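You operate a simulated robot arm through the tools that you are given. There is no shell and no other tool.

You are at the controls of a simulated robot arm. One attempt, no reset.

## Task
Tension the belt to 250 newtons on the meter, lock it and test it with the white plunger.
Fine: free the orange lever first; leave the blue wheel and the grey lever; the green lamp must light. The line stays locked off, the carriage on its prop.

It is judged by the outcome, as a careful person would: the job done as asked, and still so three seconds after it is handed in. It fails if anything else is knocked over, pushed out of place, dropped, spilled or broken.

## Robot
A 6-joint arm with a two-finger parallel gripper, fixed in place. Base frame: the origin is on the floor under the middle of its stand, x ahead of it, y to its left, z up. Lengths are in m, angles in degrees, forces in N, time in s.
It reaches about 0.882 m from its shoulder. Its first joint turns from -66.0 to 66.0 degrees. Payload 2.9 kg.
Tool frame: the origin (TCP) lies between the finger pads and is the grasp point; the fingertips stand 0.03 m ahead of it; z points along the fingers, y is the line along which they close. Largest opening 0.11 m; finger width 0.02, thickness 0.01; the body of the gripper, 0.048 by 0.112 m, starts 0.055 m behind the TCP.
Orientation is that of the tool frame in the base frame, as a unit quaternion [w, x, y, z]. With the fingers straight down and closing along the base's y, the tool's x points along the base's -x, its y along +y and its z along -z.

## Interface
- The arm moves only by the tool step_arm. Its argument "plan" is a list of rows, each a list of 3 entries, a list of its own where there are three numbers: the shift along the tool's x, y, z in m, then the turn, a rotation vector about the tool's x, y, z in degrees, then the opening in per cent of the stroke, from 0 (shut) to 100 (fully open). In form: [[[tx, ty, tz], [ax, ay, az], grip], ...]. A call has 1 to 20 rows; each row shifts and turns the commanded pose from where the row before left it, along the tool's axes as they then stand. Each row takes 0.2 s and may step no farther than 0.05 m and 8.6 degrees from the row before; otherwise, or with a gripper value out of range, the whole call is refused. A pose out of reach is approached as far as the arm can. The call stops where the force on the tool passes 60 N (or 10 N more than at its start, if that is more) or the arm is blocked; 0.2 s more then pass. The fingers move at their own pace (about 0.108 m/s each) and stop on an object; they squeeze with about 27 N. The grip force told is the motor's: it shows also when the fingers shut on nothing. Time passes only in rows, and 0.2 s behind the last, so rows that do not move let the fingers close. It gives the time, the measured TCP pose, the force on the tool (base axes), the opening and the grip force at its end, in the units of the frame above (readings bear some noise), with the torque about the TCP (base axes, N m) and any sound that the robot's microphone picked up.
- Cameras (640 x 400 px; columns grow to the right, rows downward): "scene" is fixed at [0.0714, 0.4216, 1.4102]; the picture's right is [-0.77, -0.63, 0.00], its down [-0.27, 0.33, -0.90] and it looks along [0.57, -0.70, -0.43] (base axes); focal length 319 px, centre (320, 200). "wrist" rides on the gripper at [0.072, 0.017, -0.103] in the tool frame; the picture's right is [-0.23, 0.97, 0.00], its down [-0.76, -0.18, -0.62] and it looks along [-0.61, -0.14, 0.78] (tool axes); focal length 222 px, centre (320, 200). There is no depth. A picture from a camera that has moved, and an enlarged one, comes with that camera's place and axes in the base frame and with its lens. The place of the scene camera against the robot may be out by one fixed shift of up to 0.018 m in any direction.
- camera(camera): a new picture of that camera. No time passes.
- inspect(camera, box): a new picture of the part [left, top, right, bottom] of that camera's present view, enlarged. No time passes.
- close_job(): hands the job in; it is judged then, once.

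Nothing tells you positions but the pictures and the camera data. Unless the task says otherwise, let go and move clear before handing in.

The tools are called after ">>>" as name(argument=value, ...) on one line, values as JSON. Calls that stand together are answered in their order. step_arm: Moves the arm, as the interface text tells. Its arguments: {"type":"object","properties":{"plan":{"type":"array"}},"required":["plan"]} The other tools are called the same way: camera (camera) takes a picture; inspect (camera, box) takes an enlarged picture of a part of a camera's view; close_job () hands the job in.

At the start:

```text
t: 0.0
tcp_pos: [0.4135, -0.2016, 1.2091]
ee_rot: [0.0, 0.0, 1.0, 0.0]
wrist_force: [-1.0, 0.8, 0.0]
ft_torque: [0.01, 0.01, 0.01]
gripper_width: 0.11
grip_force: 0.0
```

scene: 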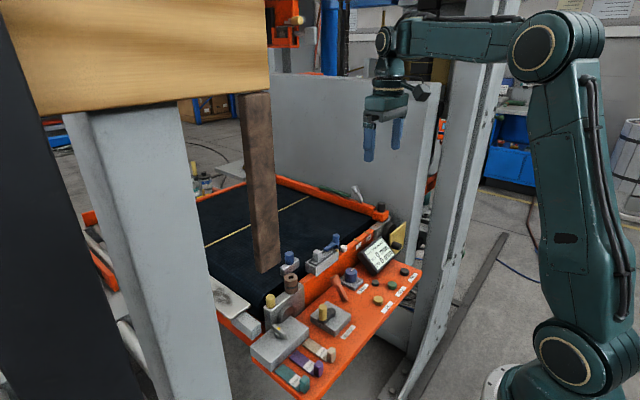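
wrist: 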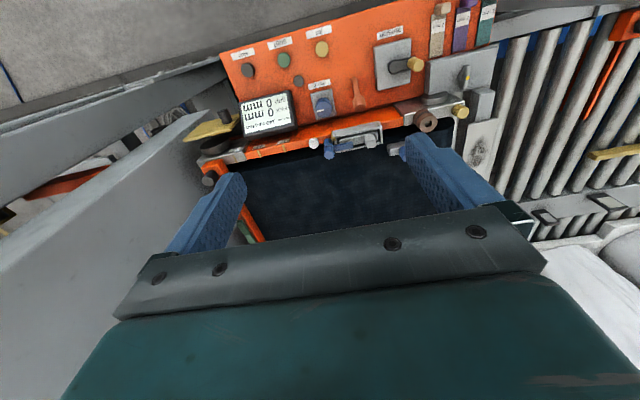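

I see an orange control panel with a meter, lamps, levers and a belt bed behind it, and a carriage held up by a brown prop. I'll take enlarged pictures to read labels and identify each control before moving.

>>> inspect(camera="scene", box=[240, 220, 440, 400])

>>> inspect(camera="wrist", box=[180, 0, 520, 190])

>>> inspect(camera="scene", box=[320, 220, 430, 290])

>>> inspect(camera="wrist", box=[220, 70, 420, 170])

```text
2.22 times, centred on (340, 310) of scene
camera zoom: at [0.0714, 0.4216, 1.4102], right [-0.77, -0.63, 0.0], down [-0.27, 0.33, -0.9], along [0.57, -0.7, -0.43], focal length 709 px, centre (276, -44)
```

zoom: 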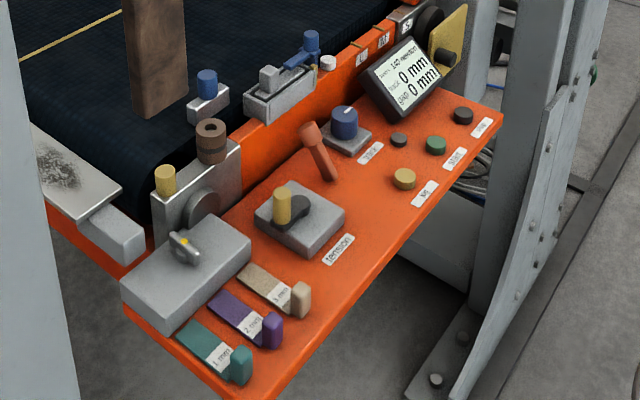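

```text
1.88 times, centred on (350, 95) of wrist
camera zoom: at [0.3395, -0.1861, 1.3123], right [0.23, 0.97, 0.0], down [0.76, -0.18, 0.62], along [0.61, -0.14, -0.78], focal length 418 px, centre (264, 398)
```

zoom: 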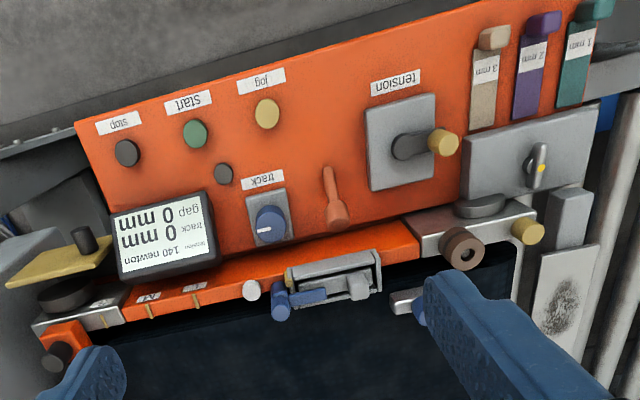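

```text
5.71 times, centred on (375, 255) of scene
camera zoom: at [0.0714, 0.4216, 1.4102], right [-0.77, -0.63, 0.0], down [-0.27, 0.33, -0.9], along [0.57, -0.7, -0.43], focal length 1824 px, centre (6, -114)
```

zoom: 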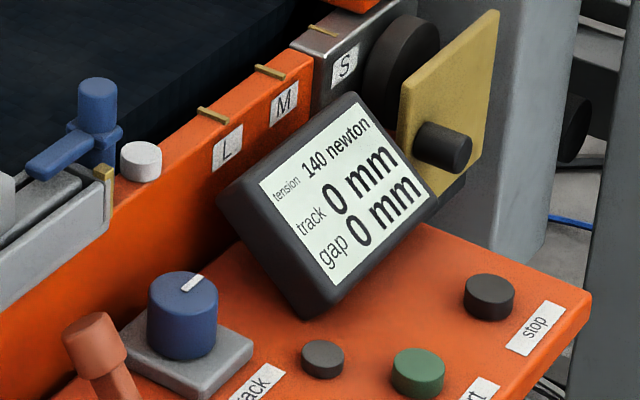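

```text
3.20 times, centred on (320, 120) of wrist
camera zoom: at [0.3395, -0.1861, 1.3123], right [0.23, 0.97, 0.0], down [0.76, -0.18, 0.62], along [0.61, -0.14, -0.78], focal length 711 px, centre (320, 456)
```

zoom: 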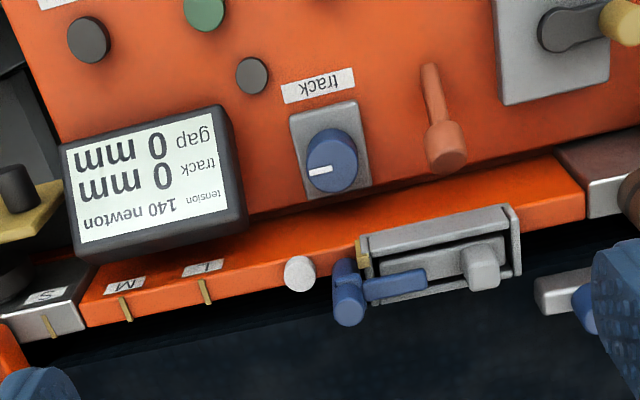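

The picture shows the "tension" crank (yellow knob near [0.436, -0.034, 0.854]) and the orange lever (foot near [0.442, -0.138, 0.795], head near [0.479, -0.140, 0.845]). The white plunger is near [0.527, -0.243, 0.877], and the meter reads 140 N. The blue "track" wheel, the grey lever and the start/stop/jog buttons are to be left alone, so I'll come down a little for a closer look at the lever.

>>> step_arm(plan=[[[0.01, 0.02, 0.04], [0, 0, 0], 100], [[0.01, 0.02, 0.04], [0, 0, 0], 100], [[0.01, 0.02, 0.04], [0, 0, 0], 100], [[0.01, 0.02, 0.04], [0, 0, 0], 100], [[0, 0, 0.03], [0, 0, 0], 100], [[0, 0, 0], [0, 0, 0], 100]])

>>> camera(camera="wrist")

>>> camera(camera="scene")

```text
t: 1.4
tcp_pos: [0.3719, -0.1218, 1.019]
ee_rot: [0.0, 0.0, 1.0, 0.0]
wrist_force: [-0.2, -0.1, -0.7]
ft_torque: [-0.07, -0.03, -0.01]
gripper_width: 0.11
grip_force: 0.1
```

```text
taken
camera wrist: at [0.2986, -0.1068, 1.1228], right [0.23, 0.97, 0.0], down [0.76, -0.18, 0.62], along [0.61, -0.14, -0.78], focal length 222 px, centre (320, 200)
```

wrist: 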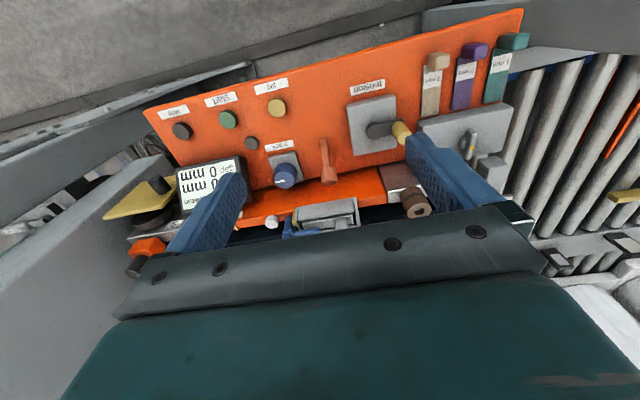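

```text
taken
```

scene: 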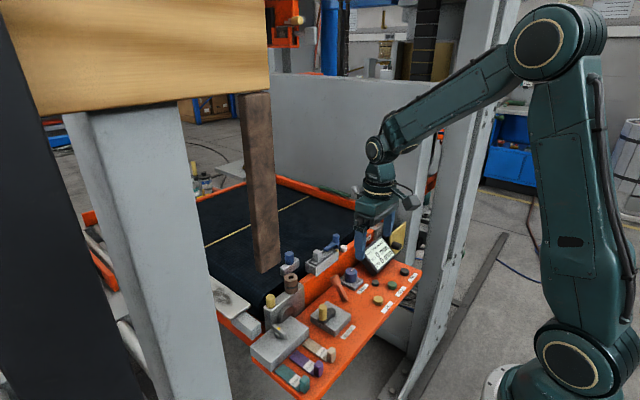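

>>> inspect(camera="wrist", box=[230, 80, 470, 230])

>>> inspect(camera="wrist", box=[250, 120, 370, 195])

>>> inspect(camera="scene", box=[300, 260, 370, 305])

>>> inspect(camera="scene", box=[245, 285, 365, 365])

>>> inspect(camera="scene", box=[260, 220, 350, 280])

```text
2.67 times, centred on (350, 155) of wrist
camera zoom: at [0.2986, -0.1068, 1.1228], right [0.23, 0.97, 0.0], down [0.76, -0.18, 0.62], along [0.61, -0.14, -0.78], focal length 592 px, centre (240, 320)
```

zoom: 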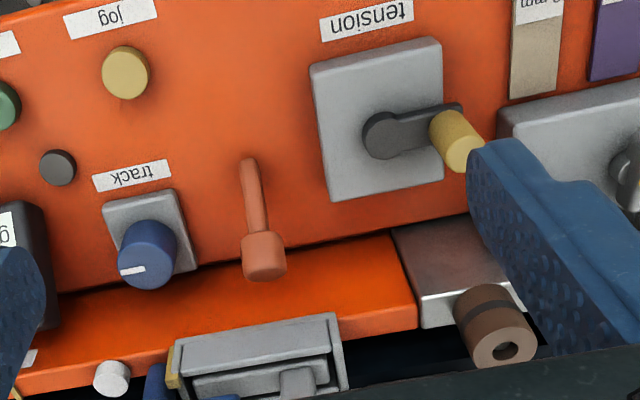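

```text
5.33 times, centred on (310, 158) of wrist
camera zoom: at [0.2986, -0.1068, 1.1228], right [0.23, 0.97, 0.0], down [0.76, -0.18, 0.62], along [0.61, -0.14, -0.78], focal length 1185 px, centre (373, 427)
```

zoom: 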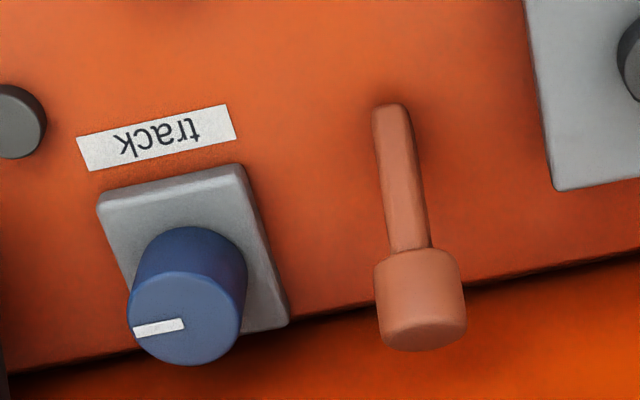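

```text
8.89 times, centred on (335, 282) of scene
camera zoom: at [0.0713, 0.4216, 1.4102], right [-0.77, -0.63, 0.0], down [-0.27, 0.33, -0.9], along [0.57, -0.7, -0.43], focal length 2837 px, centre (187, -533)
```

zoom: 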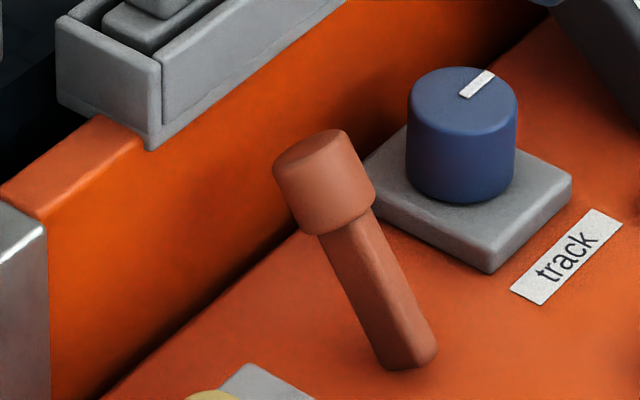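

```text
5.00 times, centred on (305, 325) of scene
camera zoom: at [0.0713, 0.4216, 1.4102], right [-0.77, -0.63, 0.0], down [-0.27, 0.33, -0.9], along [0.57, -0.7, -0.43], focal length 1596 px, centre (395, -425)
```

zoom: 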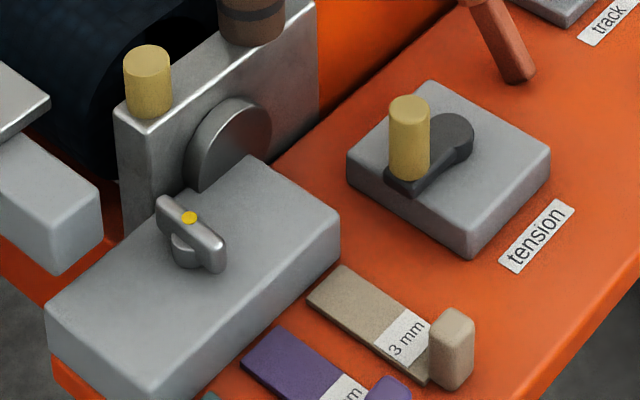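

```text
6.67 times, centred on (305, 250) of scene
camera zoom: at [0.0713, 0.4216, 1.4102], right [-0.77, -0.63, 0.0], down [-0.27, 0.33, -0.9], along [0.57, -0.7, -0.43], focal length 2128 px, centre (420, -133)
```

zoom: 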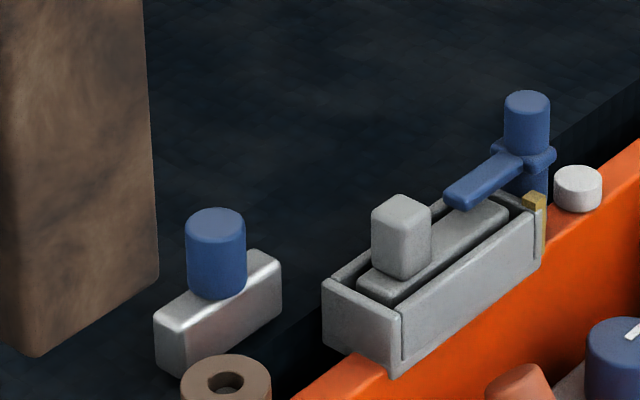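

Here the orange lever leans away from the robot in the x-z plane, so it likely pivots about the y axis near x = 0.44. I'll hover above its head with the fingers narrowed so they clear the blue wheel, then check alignment before going down.

>>> step_arm(plan=[[[-0.035, -0.004, 0.02], [0, 0, 0], 41], [[-0.035, -0.004, 0.03], [0, 0, 0], 41], [[-0.036, -0.005, 0.03], [0, 0, 0], 41], [[0, 0, 0.02], [0, 0, 0], 41], [[0, 0, 0], [0, 0, 0], 41]])

>>> camera(camera="wrist")

>>> inspect(camera="scene", box=[280, 180, 440, 300])

```text
t: 2.6
tcp_pos: [0.4778, -0.1336, 0.9214]
ee_rot: [0.0, 0.0, 1.0, 0.0]
wrist_force: [0.1, 0.4, 0.7]
ft_torque: [-0.02, -0.02, 0.0]
gripper_width: 0.0453
grip_force: 0.0
```

```text
taken
camera wrist: at [0.4053, -0.1188, 1.0236], right [0.23, 0.97, 0.0], down [0.76, -0.18, 0.62], along [0.61, -0.14, -0.78], focal length 222 px, centre (320, 200)
```

wrist: 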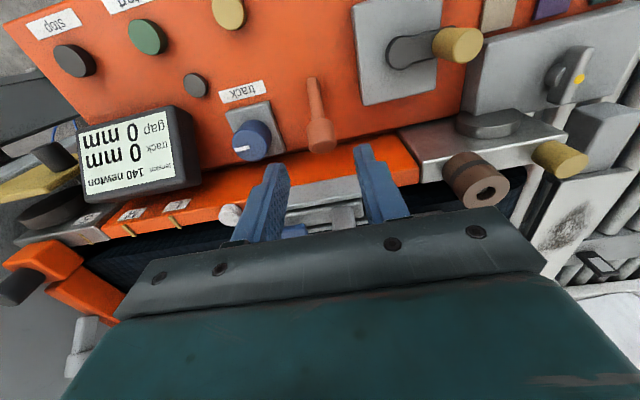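

```text
3.33 times, centred on (360, 240) of scene
camera zoom: at [0.0714, 0.4216, 1.4102], right [-0.77, -0.63, 0.0], down [-0.27, 0.33, -0.9], along [0.57, -0.7, -0.43], focal length 1064 px, centre (187, 67)
```

zoom: 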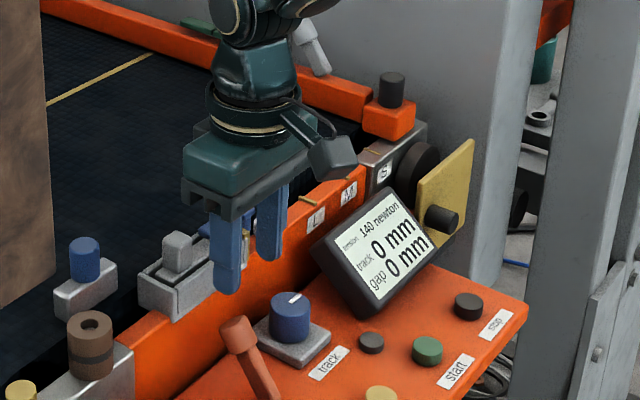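

The head sits at about [0.477, -0.135, 0.848], right under the open fingers. I'll lower straight down around it and close gently.

>>> step_arm(plan=[[[0.002, -0.001, 0.025], [0, 0, 0], 41], [[0.002, 0, 0.025], [0, 0, 0], 41], [[0, 0, 0.025], [0, 0, 0], 41], [[0, 0, 0], [0, 0, 0], 41]])

>>> camera(camera="wrist")

>>> inspect(camera="scene", box=[280, 200, 440, 320])

```text
t: 3.6
tcp_pos: [0.475, -0.1343, 0.8462]
ee_rot: [0.0, 0.0, 1.0, 0.0]
wrist_force: [0.6, -0.1, 0.8]
ft_torque: [0.02, 0.02, -0.02]
gripper_width: 0.0453
grip_force: 0.0
```

```text
taken
camera wrist: at [0.4017, -0.1199, 0.9486], right [0.23, 0.97, 0.0], down [0.76, -0.18, 0.62], along [0.61, -0.14, -0.78], focal length 222 px, centre (320, 200)
```

wrist: 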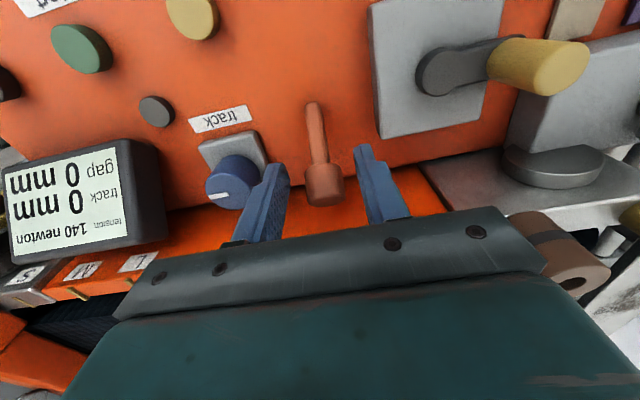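

```text
3.33 times, centred on (360, 260) of scene
camera zoom: at [0.0714, 0.4216, 1.4102], right [-0.77, -0.63, 0.0], down [-0.27, 0.33, -0.9], along [0.57, -0.7, -0.43], focal length 1064 px, centre (187, 0)
```

zoom: 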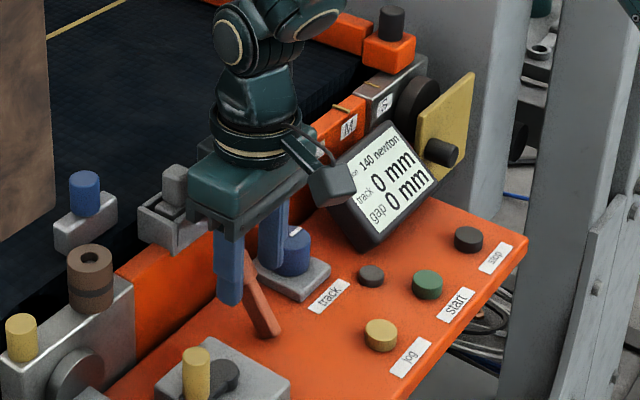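

The fingers straddle the lever head cleanly, clear of the blue wheel. I'll close on it.

>>> step_arm(plan=[[[0, 0, 0], [0, 0, 0], 25], [[0, 0, 0], [0, 0, 0], 10], [[0, 0, 0], [0, 0, 0], 5]])

>>> camera(camera="wrist")

```text
t: 4.4
tcp_pos: [0.4733, -0.1346, 0.8465]
ee_rot: [0.0, -0.001, 1.0, 0.0]
wrist_force: [1.6, 2.4, -2.5]
ft_torque: [-0.24, -0.08, 0.18]
gripper_width: 0.025
grip_force: 45.0
```

```text
taken
camera wrist: at [0.4017, -0.1196, 0.9487], right [0.23, 0.97, 0.0], down [0.76, -0.18, 0.62], along [0.61, -0.14, -0.78], focal length 222 px, centre (320, 200)
```

wrist: 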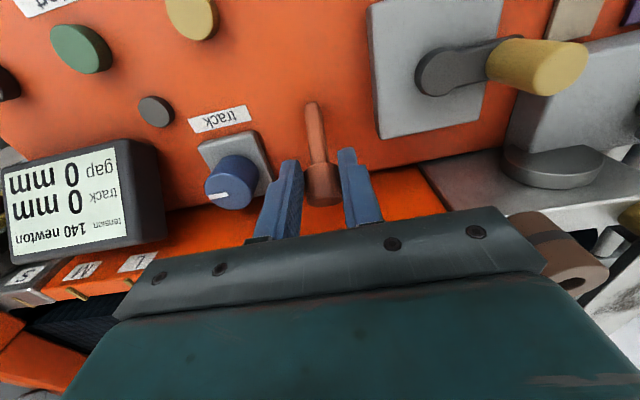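

I have the lever head at 0.025 m. Now I'll swing it in small arc steps toward the robot and watch the forces.

>>> step_arm(plan=[[[0.0071, 0, -0.0045], [0, 0, 0], 5], [[0.0073, 0, -0.0033], [0, 0, 0], 5], [[0, 0, 0], [0, 0, 0], 5]])

>>> camera(camera="wrist")

```text
t: 5.2
tcp_pos: [0.4591, -0.1355, 0.8546]
ee_rot: [-0.001, -0.002, 1.0, -0.001]
wrist_force: [2.3, 6.6, 7.6]
ft_torque: [0.2, -0.08, 0.06]
gripper_width: 0.022
grip_force: 45.5
```

```text
taken
camera wrist: at [0.3875, -0.1197, 0.9576], right [0.23, 0.97, 0.0], down [0.76, -0.18, 0.62], along [0.61, -0.14, -0.78], focal length 222 px, centre (320, 200)
```

wrist: 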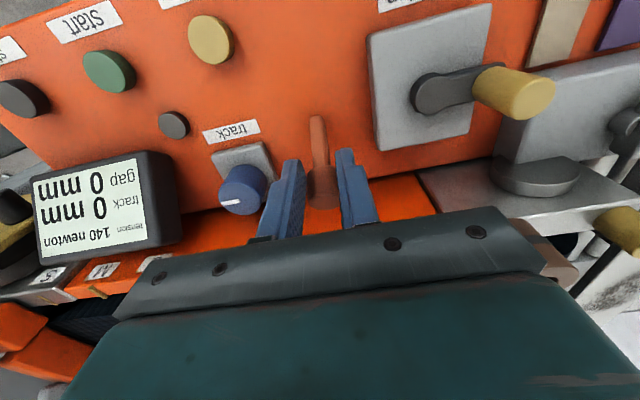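

>>> inspect(camera="wrist", box=[260, 100, 400, 220])

>>> inspect(camera="scene", box=[310, 240, 390, 300])

```text
3.33 times, centred on (330, 160) of wrist
camera zoom: at [0.3875, -0.1197, 0.9576], right [0.23, 0.97, 0.0], down [0.76, -0.18, 0.62], along [0.61, -0.14, -0.78], focal length 740 px, centre (287, 333)
```

zoom: 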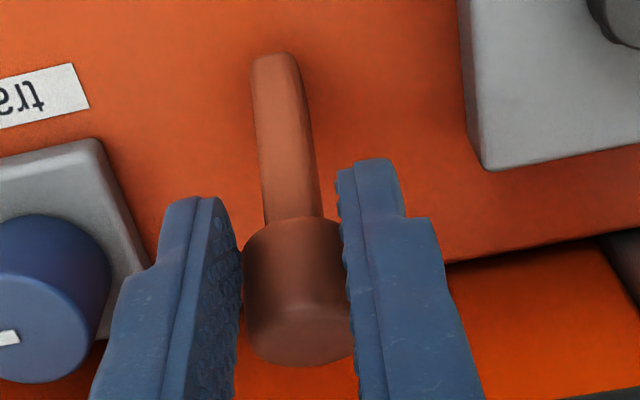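

```text
6.67 times, centred on (350, 270) of scene
camera zoom: at [0.0713, 0.4218, 1.4101], right [-0.77, -0.63, 0.0], down [-0.27, 0.33, -0.9], along [0.57, -0.7, -0.43], focal length 2128 px, centre (120, -267)
```

zoom: 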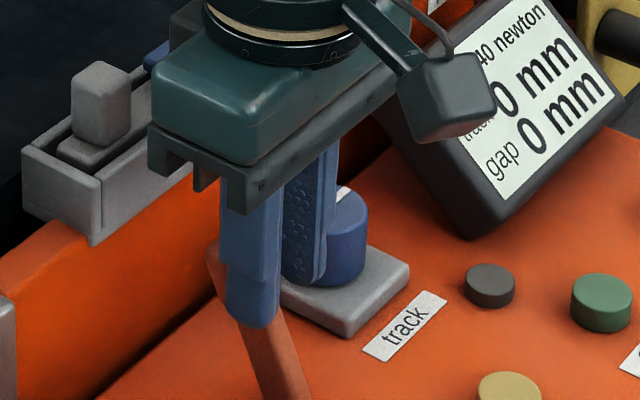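

The lever is following (now about 23° from upright, base fixed). I'll carry on over the top of the arc.

>>> step_arm(plan=[[[0.0076, 0, -0.0015], [0, 0, 0], 5], [[0.0079, 0, -0.0008], [0, 0, 0], 5], [[0.008, 0, 0.0], [0, 0, 0], 5], [[0, 0, 0], [0, 0, 0], 5]])

>>> inspect(camera="wrist", box=[240, 80, 400, 220])

>>> inspect(camera="scene", box=[310, 240, 410, 310])

```text
t: 6.2
tcp_pos: [0.4355, -0.1361, 0.8551]
ee_rot: [0.0, 0.0, 1.0, 0.0]
wrist_force: [0.2, 0.1, 0.8]
ft_torque: [0.01, 0.0, 0.03]
gripper_width: 0.0055
grip_force: 0.0
```

```text
2.86 times, centred on (320, 150) of wrist
camera zoom: at [0.3634, -0.1203, 0.9577], right [0.23, 0.97, 0.0], down [0.76, -0.18, 0.62], along [0.61, -0.14, -0.78], focal length 635 px, centre (320, 343)
```

zoom: 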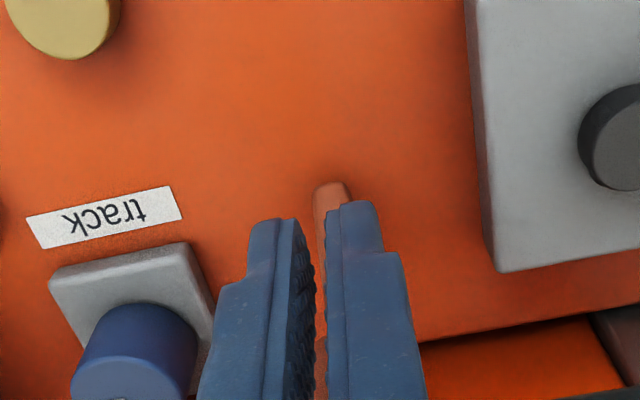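

```text
5.71 times, centred on (360, 275) of scene
camera zoom: at [0.0713, 0.4216, 1.4102], right [-0.77, -0.63, 0.0], down [-0.27, 0.33, -0.9], along [0.57, -0.7, -0.43], focal length 1824 px, centre (91, -229)
```

zoom: 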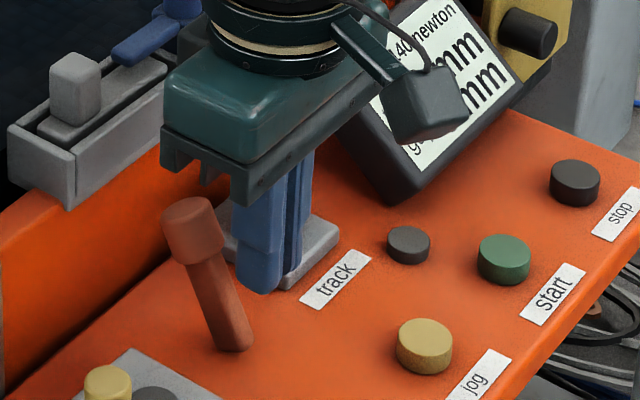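

The grip slid off: the lever moved only about 10° (now roughly 28° from upright) and stays there. I'll rise, turn the gripper 90° so that one finger can go behind the head, between it and the rail, and push it over.

>>> step_arm(plan=[[[0, 0, -0.04], [0, 0, 0], 5], [[0, 0, -0.04], [0, 0, 0], 5], [[0, 0, -0.04], [0, 0, 8], 40], [[0, 0, 0], [0, 0, 8.2], 70], [[0, 0, 0], [0, 0, 8.2], 82], [[0, 0, 0], [0, 0, 8.2], 82], [[0, 0, 0], [0, 0, 8.2], 82], [[0, 0, 0], [0, 0, 8.2], 82], [[0, 0, 0], [0, 0, 8.2], 82], [[0, 0, 0], [0, 0, 8.2], 82], [[0, 0, 0], [0, 0, 8.2], 82], [[0, 0, 0], [0, 0, 8.2], 82], [[0, 0, 0], [0, 0, 8.2], 82], [[0, 0, 0], [0, 0, 0], 82]])

>>> camera(camera="wrist")

>>> camera(camera="scene")

>>> inspect(camera="scene", box=[300, 220, 400, 310])

```text
t: 9.2
tcp_pos: [0.4359, -0.1352, 0.9739]
ee_rot: [0.0, 0.708, 0.706, 0.0]
wrist_force: [-1.5, 0.1, 0.0]
ft_torque: [0.02, 0.0, -0.04]
gripper_width: 0.0902
grip_force: 0.1
```

```text
taken
camera wrist: at [0.4534, -0.0644, 1.0773], right [0.97, -0.23, 0.0], down [-0.18, -0.76, 0.62], along [-0.14, -0.61, -0.78], focal length 222 px, centre (320, 200)
```

wrist: 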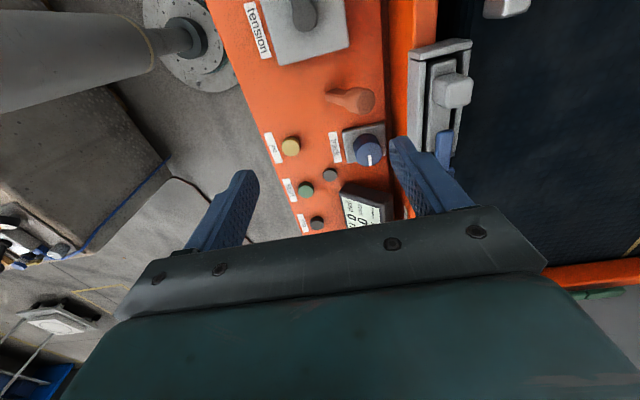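

```text
taken
```

scene: 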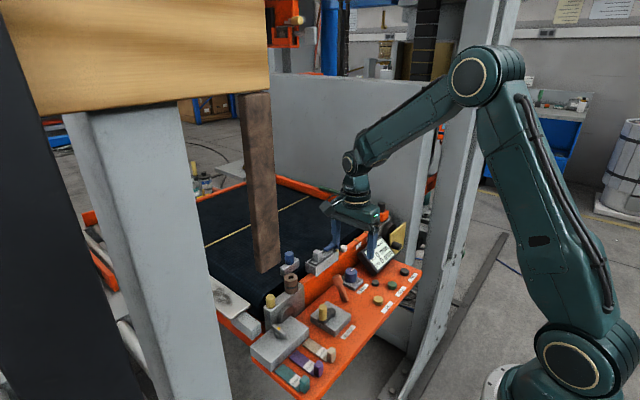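

```text
4.44 times, centred on (350, 265) of scene
camera zoom: at [0.0714, 0.4216, 1.4102], right [-0.77, -0.63, 0.0], down [-0.27, 0.33, -0.9], along [0.57, -0.7, -0.43], focal length 1418 px, centre (187, -89)
```

zoom: 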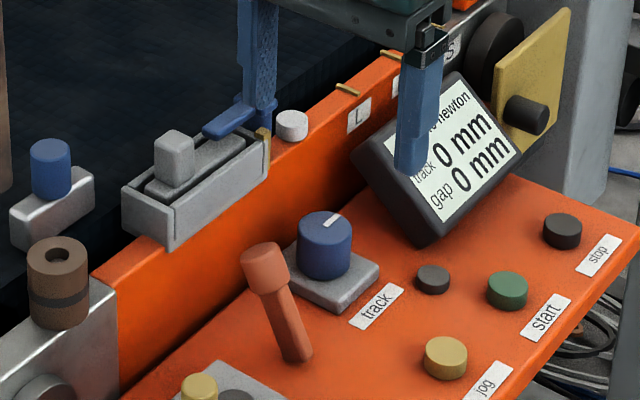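

>>> inspect(camera="wrist", box=[260, 30, 500, 180])

```text
2.67 times, centred on (380, 105) of wrist
camera zoom: at [0.4534, -0.0644, 1.0773], right [0.97, -0.23, 0.0], down [-0.18, -0.76, 0.62], along [-0.14, -0.61, -0.78], focal length 592 px, centre (160, 453)
```

zoom: 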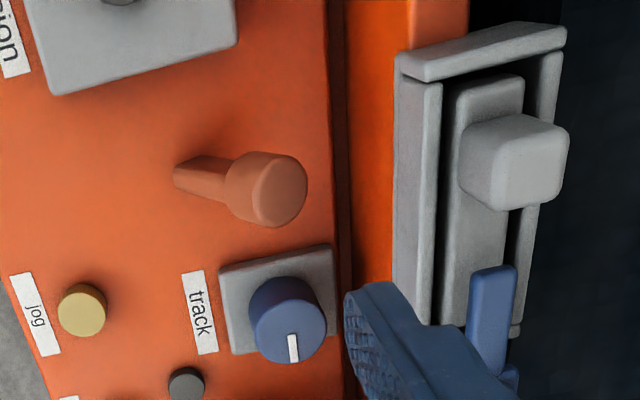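

>>> inspect(camera="wrist", box=[310, 70, 430, 145])

>>> inspect(camera="scene", box=[300, 260, 370, 305])

```text
5.33 times, centred on (370, 108) of wrist
camera zoom: at [0.4534, -0.0644, 1.0773], right [0.97, -0.23, 0.0], down [-0.18, -0.76, 0.62], along [-0.14, -0.61, -0.78], focal length 1185 px, centre (53, 693)
```

zoom: 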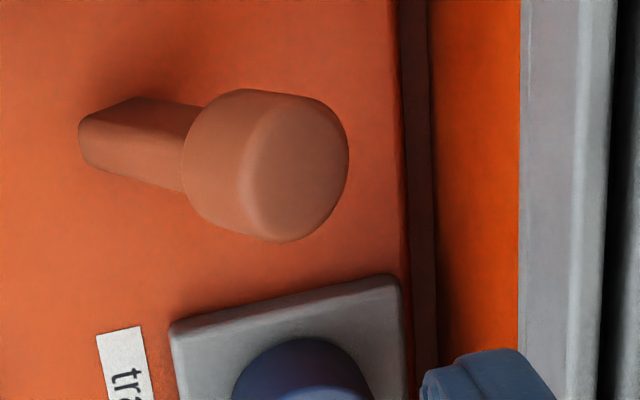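

```text
8.89 times, centred on (335, 282) of scene
camera zoom: at [0.0714, 0.4216, 1.4102], right [-0.77, -0.63, 0.0], down [-0.27, 0.33, -0.9], along [0.57, -0.7, -0.43], focal length 2837 px, centre (187, -533)
```

zoom: 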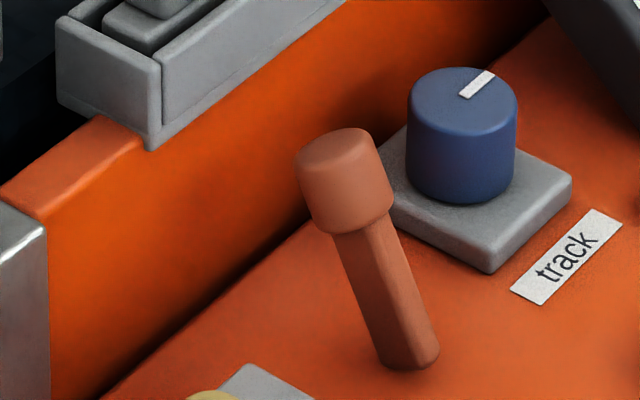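

From this side view the head's far edge is at about x = 0.492 and the grey slider housing at about x = 0.518, a 26 mm gap that fits one 10 mm finger. I'll bring the far finger above that gap and check before descending.

>>> step_arm(plan=[[[0.001, 0.017, 0.02], [0, 0, 0], 82], [[0, 0, 0.025], [0, 0, 0], 82], [[0, 0, 0], [0, 0, 0], 82]])

>>> camera(camera="wrist")

>>> inspect(camera="wrist", box=[290, 60, 470, 210])

>>> inspect(camera="scene", box=[290, 200, 410, 310])

```text
t: 10.0
tcp_pos: [0.4526, -0.1344, 0.929]
ee_rot: [0.0, 0.707, 0.707, 0.0]
wrist_force: [0.4, 0.1, -0.1]
ft_torque: [0.0, 0.01, 0.0]
gripper_width: 0.09
grip_force: 0.1
```

```text
taken
camera wrist: at [0.4702, -0.0633, 1.0312], right [0.97, -0.23, 0.0], down [-0.18, -0.76, 0.62], along [-0.14, -0.61, -0.78], focal length 222 px, centre (320, 200)
```

wrist: 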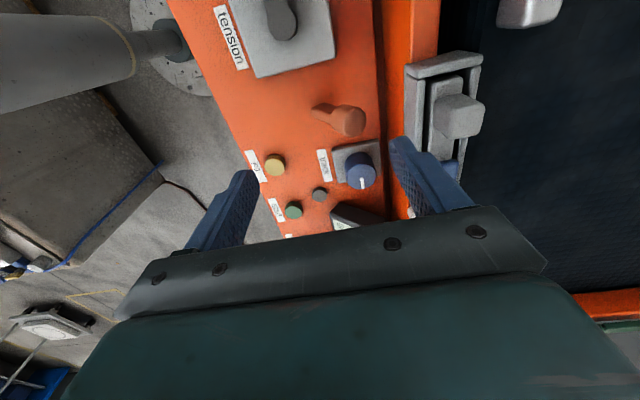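

```text
2.67 times, centred on (380, 135) of wrist
camera zoom: at [0.4702, -0.0633, 1.0312], right [0.97, -0.23, 0.0], down [-0.18, -0.76, 0.62], along [-0.14, -0.61, -0.78], focal length 592 px, centre (160, 373)
```

zoom: 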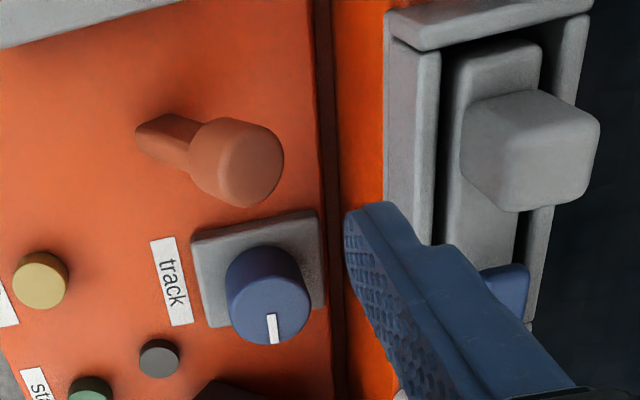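

```text
3.64 times, centred on (350, 255) of scene
camera zoom: at [0.0714, 0.4216, 1.4102], right [-0.77, -0.63, 0.0], down [-0.27, 0.33, -0.9], along [0.57, -0.7, -0.43], focal length 1161 px, centre (211, 0)
```

zoom: 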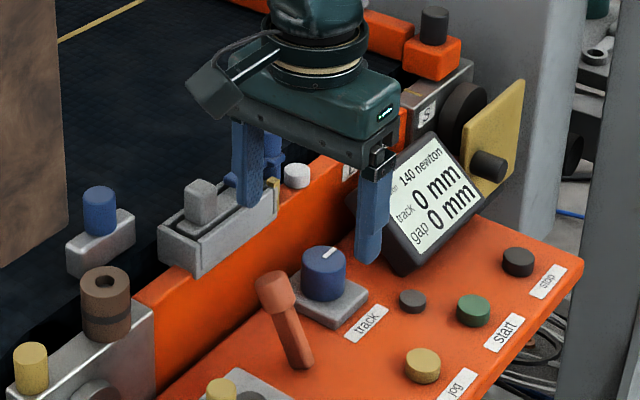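

The far finger sits at x ≈ 0.500–0.511, between the head (edge 0.493) and the housing (0.519). I'll go straight down into the gap.

>>> step_arm(plan=[[[0.002, 0.0, 0.02], [0, 0, 0], 82], [[0, 0, 0.02], [0, 0, 0], 82], [[0, 0, 0.02], [0, 0, 0], 82], [[0, 0, 0], [0, 0, 0], 82]])

>>> inspect(camera="wrist", box=[270, 60, 470, 210])

>>> inspect(camera="scene", box=[290, 200, 410, 310])

```text
t: 11.0
tcp_pos: [0.452, -0.1316, 0.8689]
ee_rot: [0.0, 0.707, 0.707, 0.0]
wrist_force: [-0.1, -0.1, 0.4]
ft_torque: [0.01, 0.0, -0.01]
gripper_width: 0.0902
grip_force: 0.1
```

```text
2.67 times, centred on (370, 135) of wrist
camera zoom: at [0.4694, -0.0605, 0.9714], right [0.97, -0.23, 0.0], down [-0.18, -0.76, 0.62], along [-0.14, -0.61, -0.78], focal length 592 px, centre (187, 373)
```

zoom: 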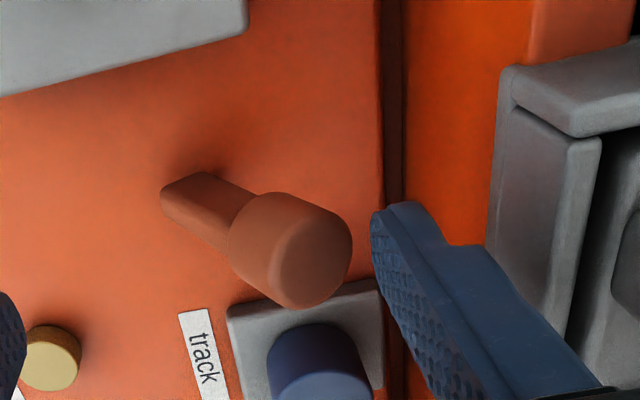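

```text
3.64 times, centred on (350, 255) of scene
camera zoom: at [0.0714, 0.4216, 1.4102], right [-0.77, -0.63, 0.0], down [-0.27, 0.33, -0.9], along [0.57, -0.7, -0.43], focal length 1161 px, centre (211, 0)
```

zoom: 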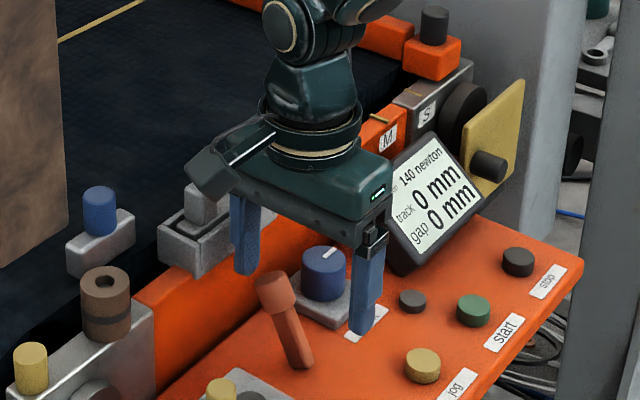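

The finger is in the gap with no contact force. Now I'll push toward the robot in small steps.

>>> step_arm(plan=[[[0, -0.007, 0], [0, 0, 0], 82], [[0, -0.007, 0], [0, 0, 0], 82], [[0, -0.006, 0], [0, 0, 0], 82], [[0, -0.006, 0], [0, 0, 0], 82], [[0, 0, 0], [0, 0, 0], 82]])

>>> inspect(camera="wrist", box=[270, 60, 470, 210])

>>> inspect(camera="scene", box=[290, 200, 410, 310])

```text
t: 12.2
tcp_pos: [0.4306, -0.1321, 0.8726]
ee_rot: [0.005, 0.706, 0.708, 0.004]
wrist_force: [12.6, 4.3, 31.5]
ft_torque: [0.09, -1.88, 0.12]
gripper_width: 0.0968
grip_force: 6.3
```

```text
2.67 times, centred on (370, 135) of wrist
camera zoom: at [0.446, -0.061, 0.975], right [0.97, -0.23, 0.01], down [-0.18, -0.76, 0.62], along [-0.13, -0.61, -0.78], focal length 592 px, centre (187, 373)
```

zoom: 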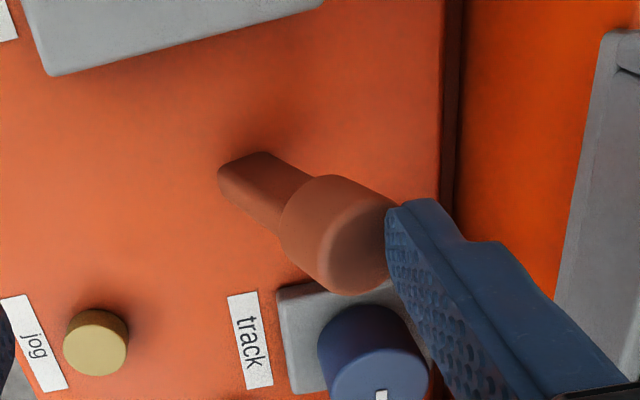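

```text
3.64 times, centred on (350, 255) of scene
camera zoom: at [0.0712, 0.4219, 1.4101], right [-0.77, -0.63, 0.0], down [-0.27, 0.33, -0.9], along [0.57, -0.7, -0.43], focal length 1161 px, centre (211, 0)
```

zoom: 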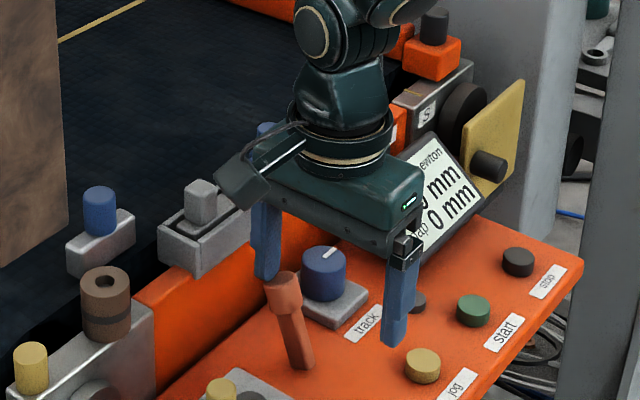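

The lever moved a bit more, but the force is mostly upward, so the fingertip is riding on the head's top edge: it is too high. I'll back off, open fully so the finger rests on its stop, and go lower.

>>> step_arm(plan=[[[0, 0.008, 0], [0, 0, 0], 90], [[0, 0.008, 0], [0, 0, 0], 100], [[0, 0, 0], [0, 0, 0], 100], [[0, 0, 0.012], [0, 0, 0], 100], [[0, 0, 0.01], [0, 0, 0], 100], [[0, 0, 0], [0, 0, 0], 100]])

>>> inspect(camera="wrist", box=[270, 60, 470, 210])

>>> inspect(camera="scene", box=[300, 230, 400, 310])

```text
t: 13.6
tcp_pos: [0.4408, -0.1318, 0.8469]
ee_rot: [-0.003, 0.708, 0.707, -0.002]
wrist_force: [-0.1, -0.6, -0.5]
ft_torque: [0.02, -0.02, 0.03]
gripper_width: 0.11
grip_force: 0.1
```

```text
2.67 times, centred on (370, 135) of wrist
camera zoom: at [0.4592, -0.0617, 0.9491], right [0.97, -0.23, -0.01], down [-0.17, -0.76, 0.62], along [-0.15, -0.61, -0.78], focal length 592 px, centre (187, 373)
```

zoom: 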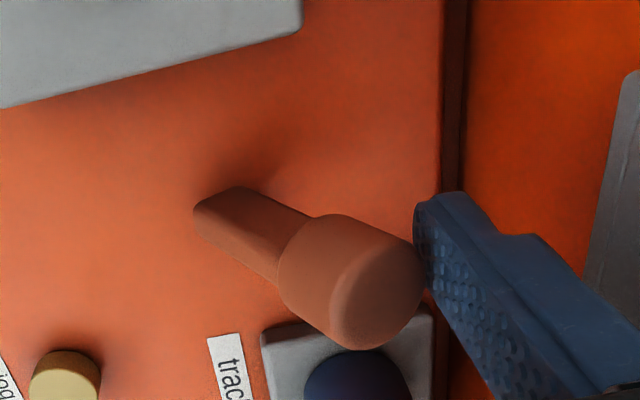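

```text
5.00 times, centred on (350, 270) of scene
camera zoom: at [0.0714, 0.4216, 1.4102], right [-0.77, -0.63, 0.0], down [-0.27, 0.33, -0.9], along [0.57, -0.7, -0.43], focal length 1596 px, centre (170, -150)
```

zoom: 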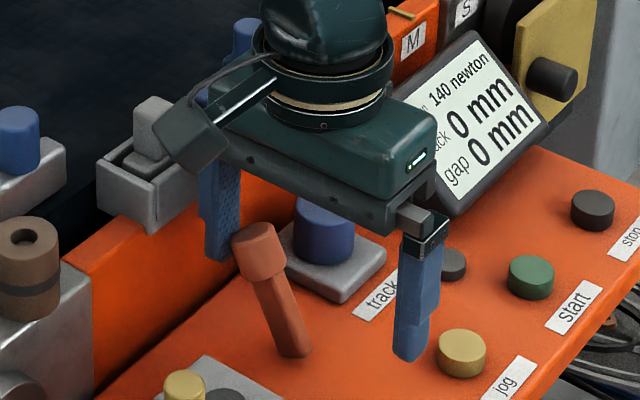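

Now the finger is alongside the head and well below its top. Pushing toward the robot again.

>>> step_arm(plan=[[[0, -0.007, 0], [0, 0, 0], 100], [[0, -0.007, 0], [0, 0, 0], 100], [[0, -0.007, 0], [0, 0, 0], 100], [[0, -0.007, 0], [0, 0, 0], 100], [[0, 0, 0], [0, 0, 0], 100]])

>>> inspect(camera="wrist", box=[270, 60, 470, 210])

>>> inspect(camera="scene", box=[300, 230, 400, 310])

```text
t: 14.8
tcp_pos: [0.417, -0.1322, 0.8478]
ee_rot: [0.0, 0.707, 0.707, 0.0]
wrist_force: [0.3, -0.3, 0.1]
ft_torque: [-0.03, 0.02, 0.02]
gripper_width: 0.1104
grip_force: 0.1
```

```text
2.67 times, centred on (370, 135) of wrist
camera zoom: at [0.4327, -0.0611, 0.9505], right [0.97, -0.23, 0.0], down [-0.18, -0.76, 0.62], along [-0.14, -0.61, -0.78], focal length 592 px, centre (187, 373)
```

zoom: 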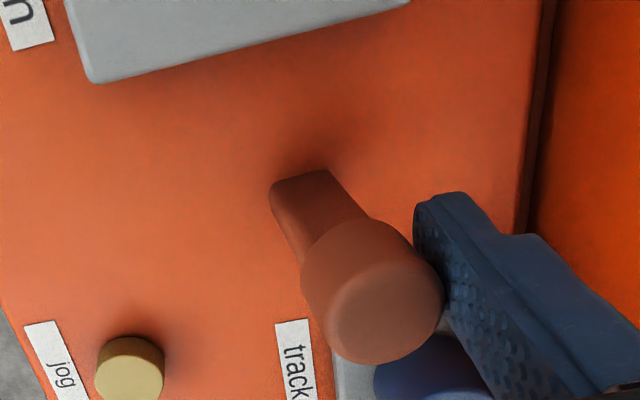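

```text
5.00 times, centred on (350, 270) of scene
camera zoom: at [0.0713, 0.4216, 1.4102], right [-0.77, -0.63, 0.0], down [-0.27, 0.33, -0.9], along [0.57, -0.7, -0.43], focal length 1596 px, centre (170, -150)
```

zoom: 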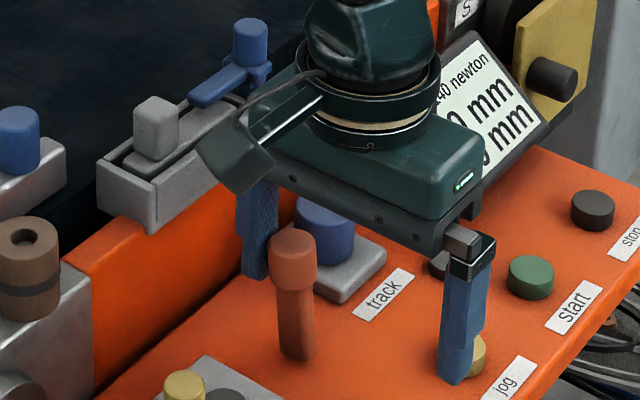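

The lever is now nearly upright and moves easily. I'll continue pushing it over to the robot's side.

>>> step_arm(plan=[[[0.003, -0.007, 0], [0, 0, 0], 100], [[0, -0.007, 0], [0, 0, 0], 100], [[0, -0.007, 0], [0, 0, 0], 100], [[0, -0.007, 0], [0, 0, 0], 100], [[0, 0, 0], [0, 0, 0], 100]])

>>> inspect(camera="wrist", box=[270, 60, 470, 210])

>>> inspect(camera="scene", box=[300, 230, 400, 310])

```text
t: 16.0
tcp_pos: [0.3868, -0.1297, 0.8474]
ee_rot: [0.0, 0.707, 0.707, 0.0]
wrist_force: [-0.7, -0.9, -0.8]
ft_torque: [0.03, 0.01, 0.0]
gripper_width: 0.1101
grip_force: 0.0
```

```text
2.67 times, centred on (370, 135) of wrist
camera zoom: at [0.404, -0.0585, 0.9508], right [0.97, -0.23, 0.0], down [-0.18, -0.76, 0.62], along [-0.14, -0.61, -0.78], focal length 592 px, centre (187, 373)
```

zoom: 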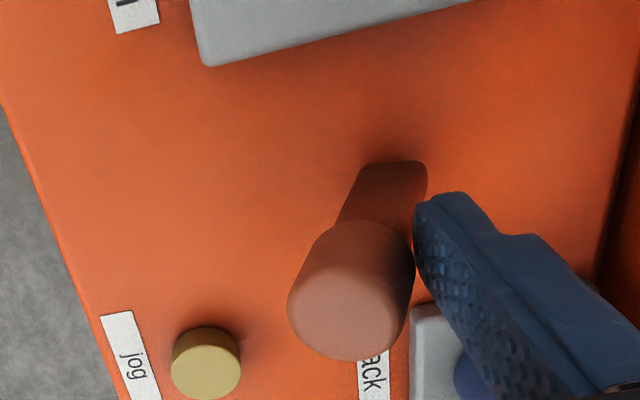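

```text
5.00 times, centred on (350, 270) of scene
camera zoom: at [0.0713, 0.4216, 1.4102], right [-0.77, -0.63, 0.0], down [-0.27, 0.33, -0.9], along [0.57, -0.7, -0.43], focal length 1596 px, centre (170, -150)
```

zoom: 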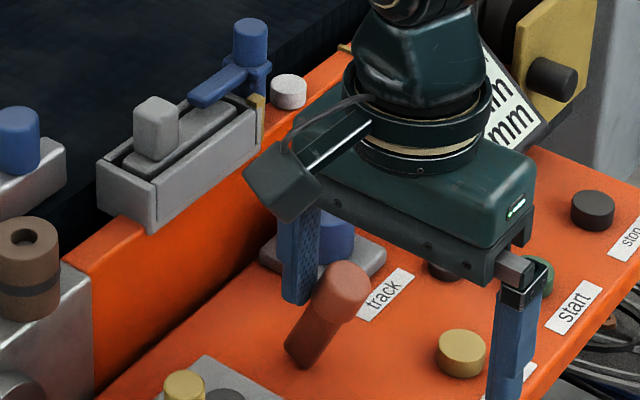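

It now leans toward the robot by about 25°. I'll raise the tip a little and push it on until it stops.

>>> step_arm(plan=[[[0, 0, -0.008], [0, 0, 0], 100], [[0, -0.006, 0], [0, 0, 0], 100], [[0, -0.006, 0], [0, 0, 0], 100], [[0, 0, 0], [0, 0, 0], 100]])

>>> inspect(camera="wrist", box=[270, 60, 470, 210])

>>> inspect(camera="scene", box=[300, 230, 400, 310])

```text
t: 17.0
tcp_pos: [0.3749, -0.1288, 0.8555]
ee_rot: [0.001, 0.707, 0.707, 0.0]
wrist_force: [0.8, -1.8, -0.5]
ft_torque: [0.0, -0.01, 0.0]
gripper_width: 0.1101
grip_force: 0.0
```

```text
2.67 times, centred on (370, 135) of wrist
camera zoom: at [0.392, -0.0582, 0.959], right [0.97, -0.23, 0.0], down [-0.18, -0.76, 0.62], along [-0.14, -0.61, -0.78], focal length 592 px, centre (187, 373)
```

zoom: 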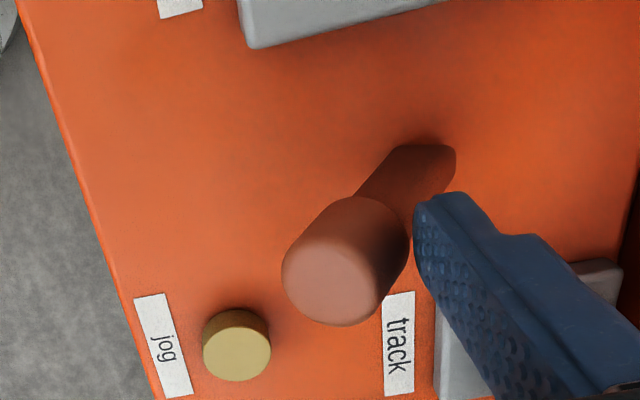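

```text
5.00 times, centred on (350, 270) of scene
camera zoom: at [0.0714, 0.4216, 1.4102], right [-0.77, -0.63, 0.0], down [-0.27, 0.33, -0.9], along [0.57, -0.7, -0.43], focal length 1596 px, centre (170, -150)
```

zoom: 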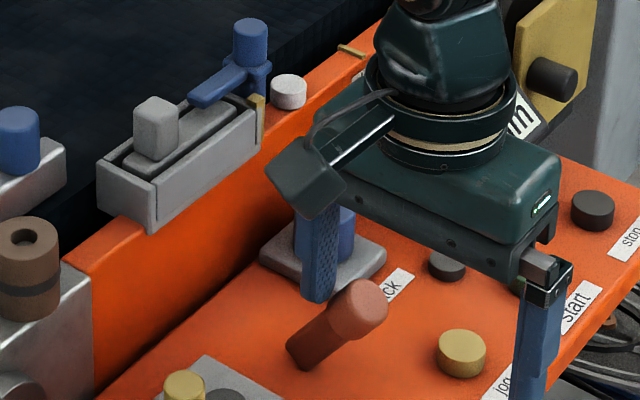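

It leans further, still without resistance. A couple more small steps to find its end stop.

>>> step_arm(plan=[[[0, -0.005, 0], [0, 0, 0], 100], [[0, -0.005, 0], [0, 0, 0], 100], [[0, 0, 0], [0, 0, 0], 100]])

>>> inspect(camera="wrist", box=[270, 60, 470, 210])

>>> inspect(camera="scene", box=[300, 230, 400, 310])

```text
t: 17.8
tcp_pos: [0.3706, -0.1293, 0.8585]
ee_rot: [0.006, 0.705, 0.709, 0.004]
wrist_force: [25.5, 5.5, 10.7]
ft_torque: [0.09, -1.3, 0.48]
gripper_width: 0.1101
grip_force: 0.0
```

```text
2.67 times, centred on (370, 135) of wrist
camera zoom: at [0.3859, -0.0584, 0.9604], right [0.97, -0.22, 0.02], down [-0.18, -0.76, 0.62], along [-0.13, -0.61, -0.78], focal length 592 px, centre (187, 373)
```

zoom: 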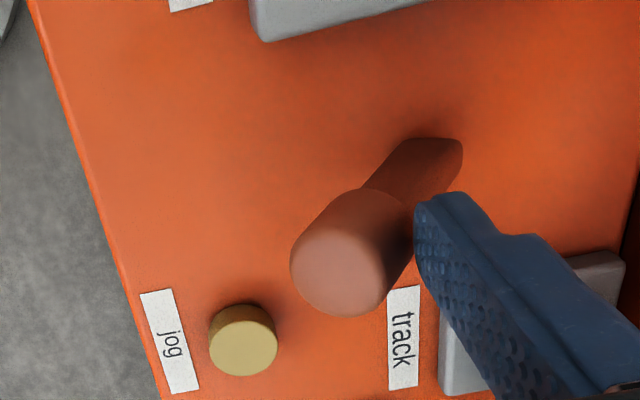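

```text
5.00 times, centred on (350, 270) of scene
camera zoom: at [0.0718, 0.4218, 1.4101], right [-0.77, -0.63, 0.0], down [-0.27, 0.33, -0.9], along [0.57, -0.7, -0.43], focal length 1596 px, centre (170, -150)
```

zoom: 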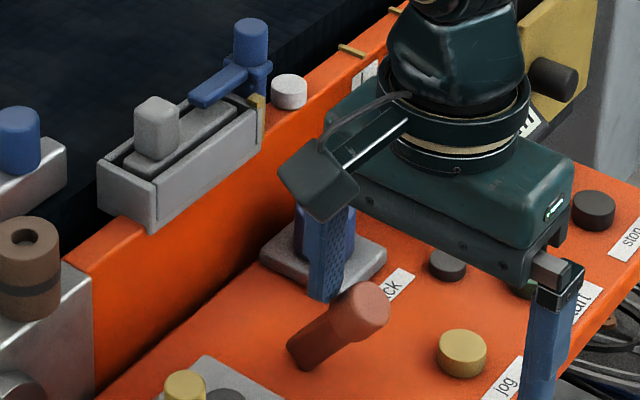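

The lever has reached its stop on the robot side (25 N). I'll back off, rise, and look at lever and meter.

>>> step_arm(plan=[[[0, 0.012, 0], [0, 0, 0], 100], [[0, 0.006, -0.02], [0, 0, 0], 100], [[0, 0, -0.04], [0, 0, 0], 100], [[0, 0, -0.04], [0, 0, 0], 100], [[0, 0, 0], [0, 0, 0], 100]])

>>> camera(camera="wrist")

>>> inspect(camera="scene", box=[280, 220, 420, 320])

```text
t: 19.0
tcp_pos: [0.382, -0.1301, 0.9562]
ee_rot: [-0.001, 0.707, 0.707, -0.001]
wrist_force: [0.4, 0.4, 0.0]
ft_torque: [-0.04, -0.02, 0.01]
gripper_width: 0.1099
grip_force: 0.0
```

```text
taken
camera wrist: at [0.3989, -0.0597, 1.0586], right [0.97, -0.23, 0.0], down [-0.18, -0.76, 0.62], along [-0.14, -0.61, -0.78], focal length 222 px, centre (320, 200)
```

wrist: 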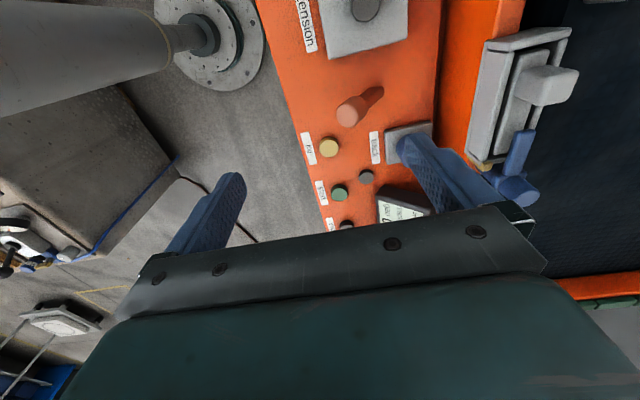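

```text
4.00 times, centred on (350, 270) of scene
camera zoom: at [0.0713, 0.4216, 1.4102], right [-0.77, -0.63, 0.0], down [-0.27, 0.33, -0.9], along [0.57, -0.7, -0.43], focal length 1277 px, centre (200, -80)
```

zoom: 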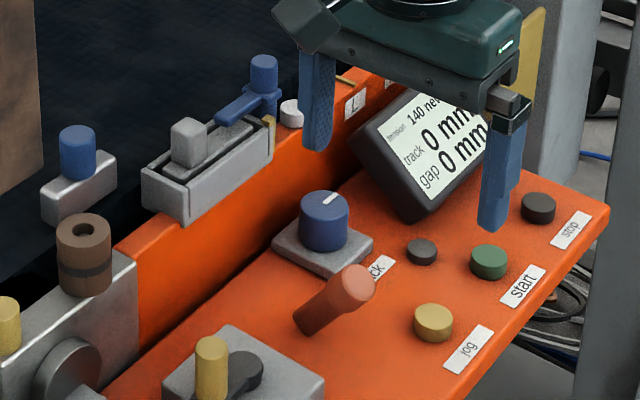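

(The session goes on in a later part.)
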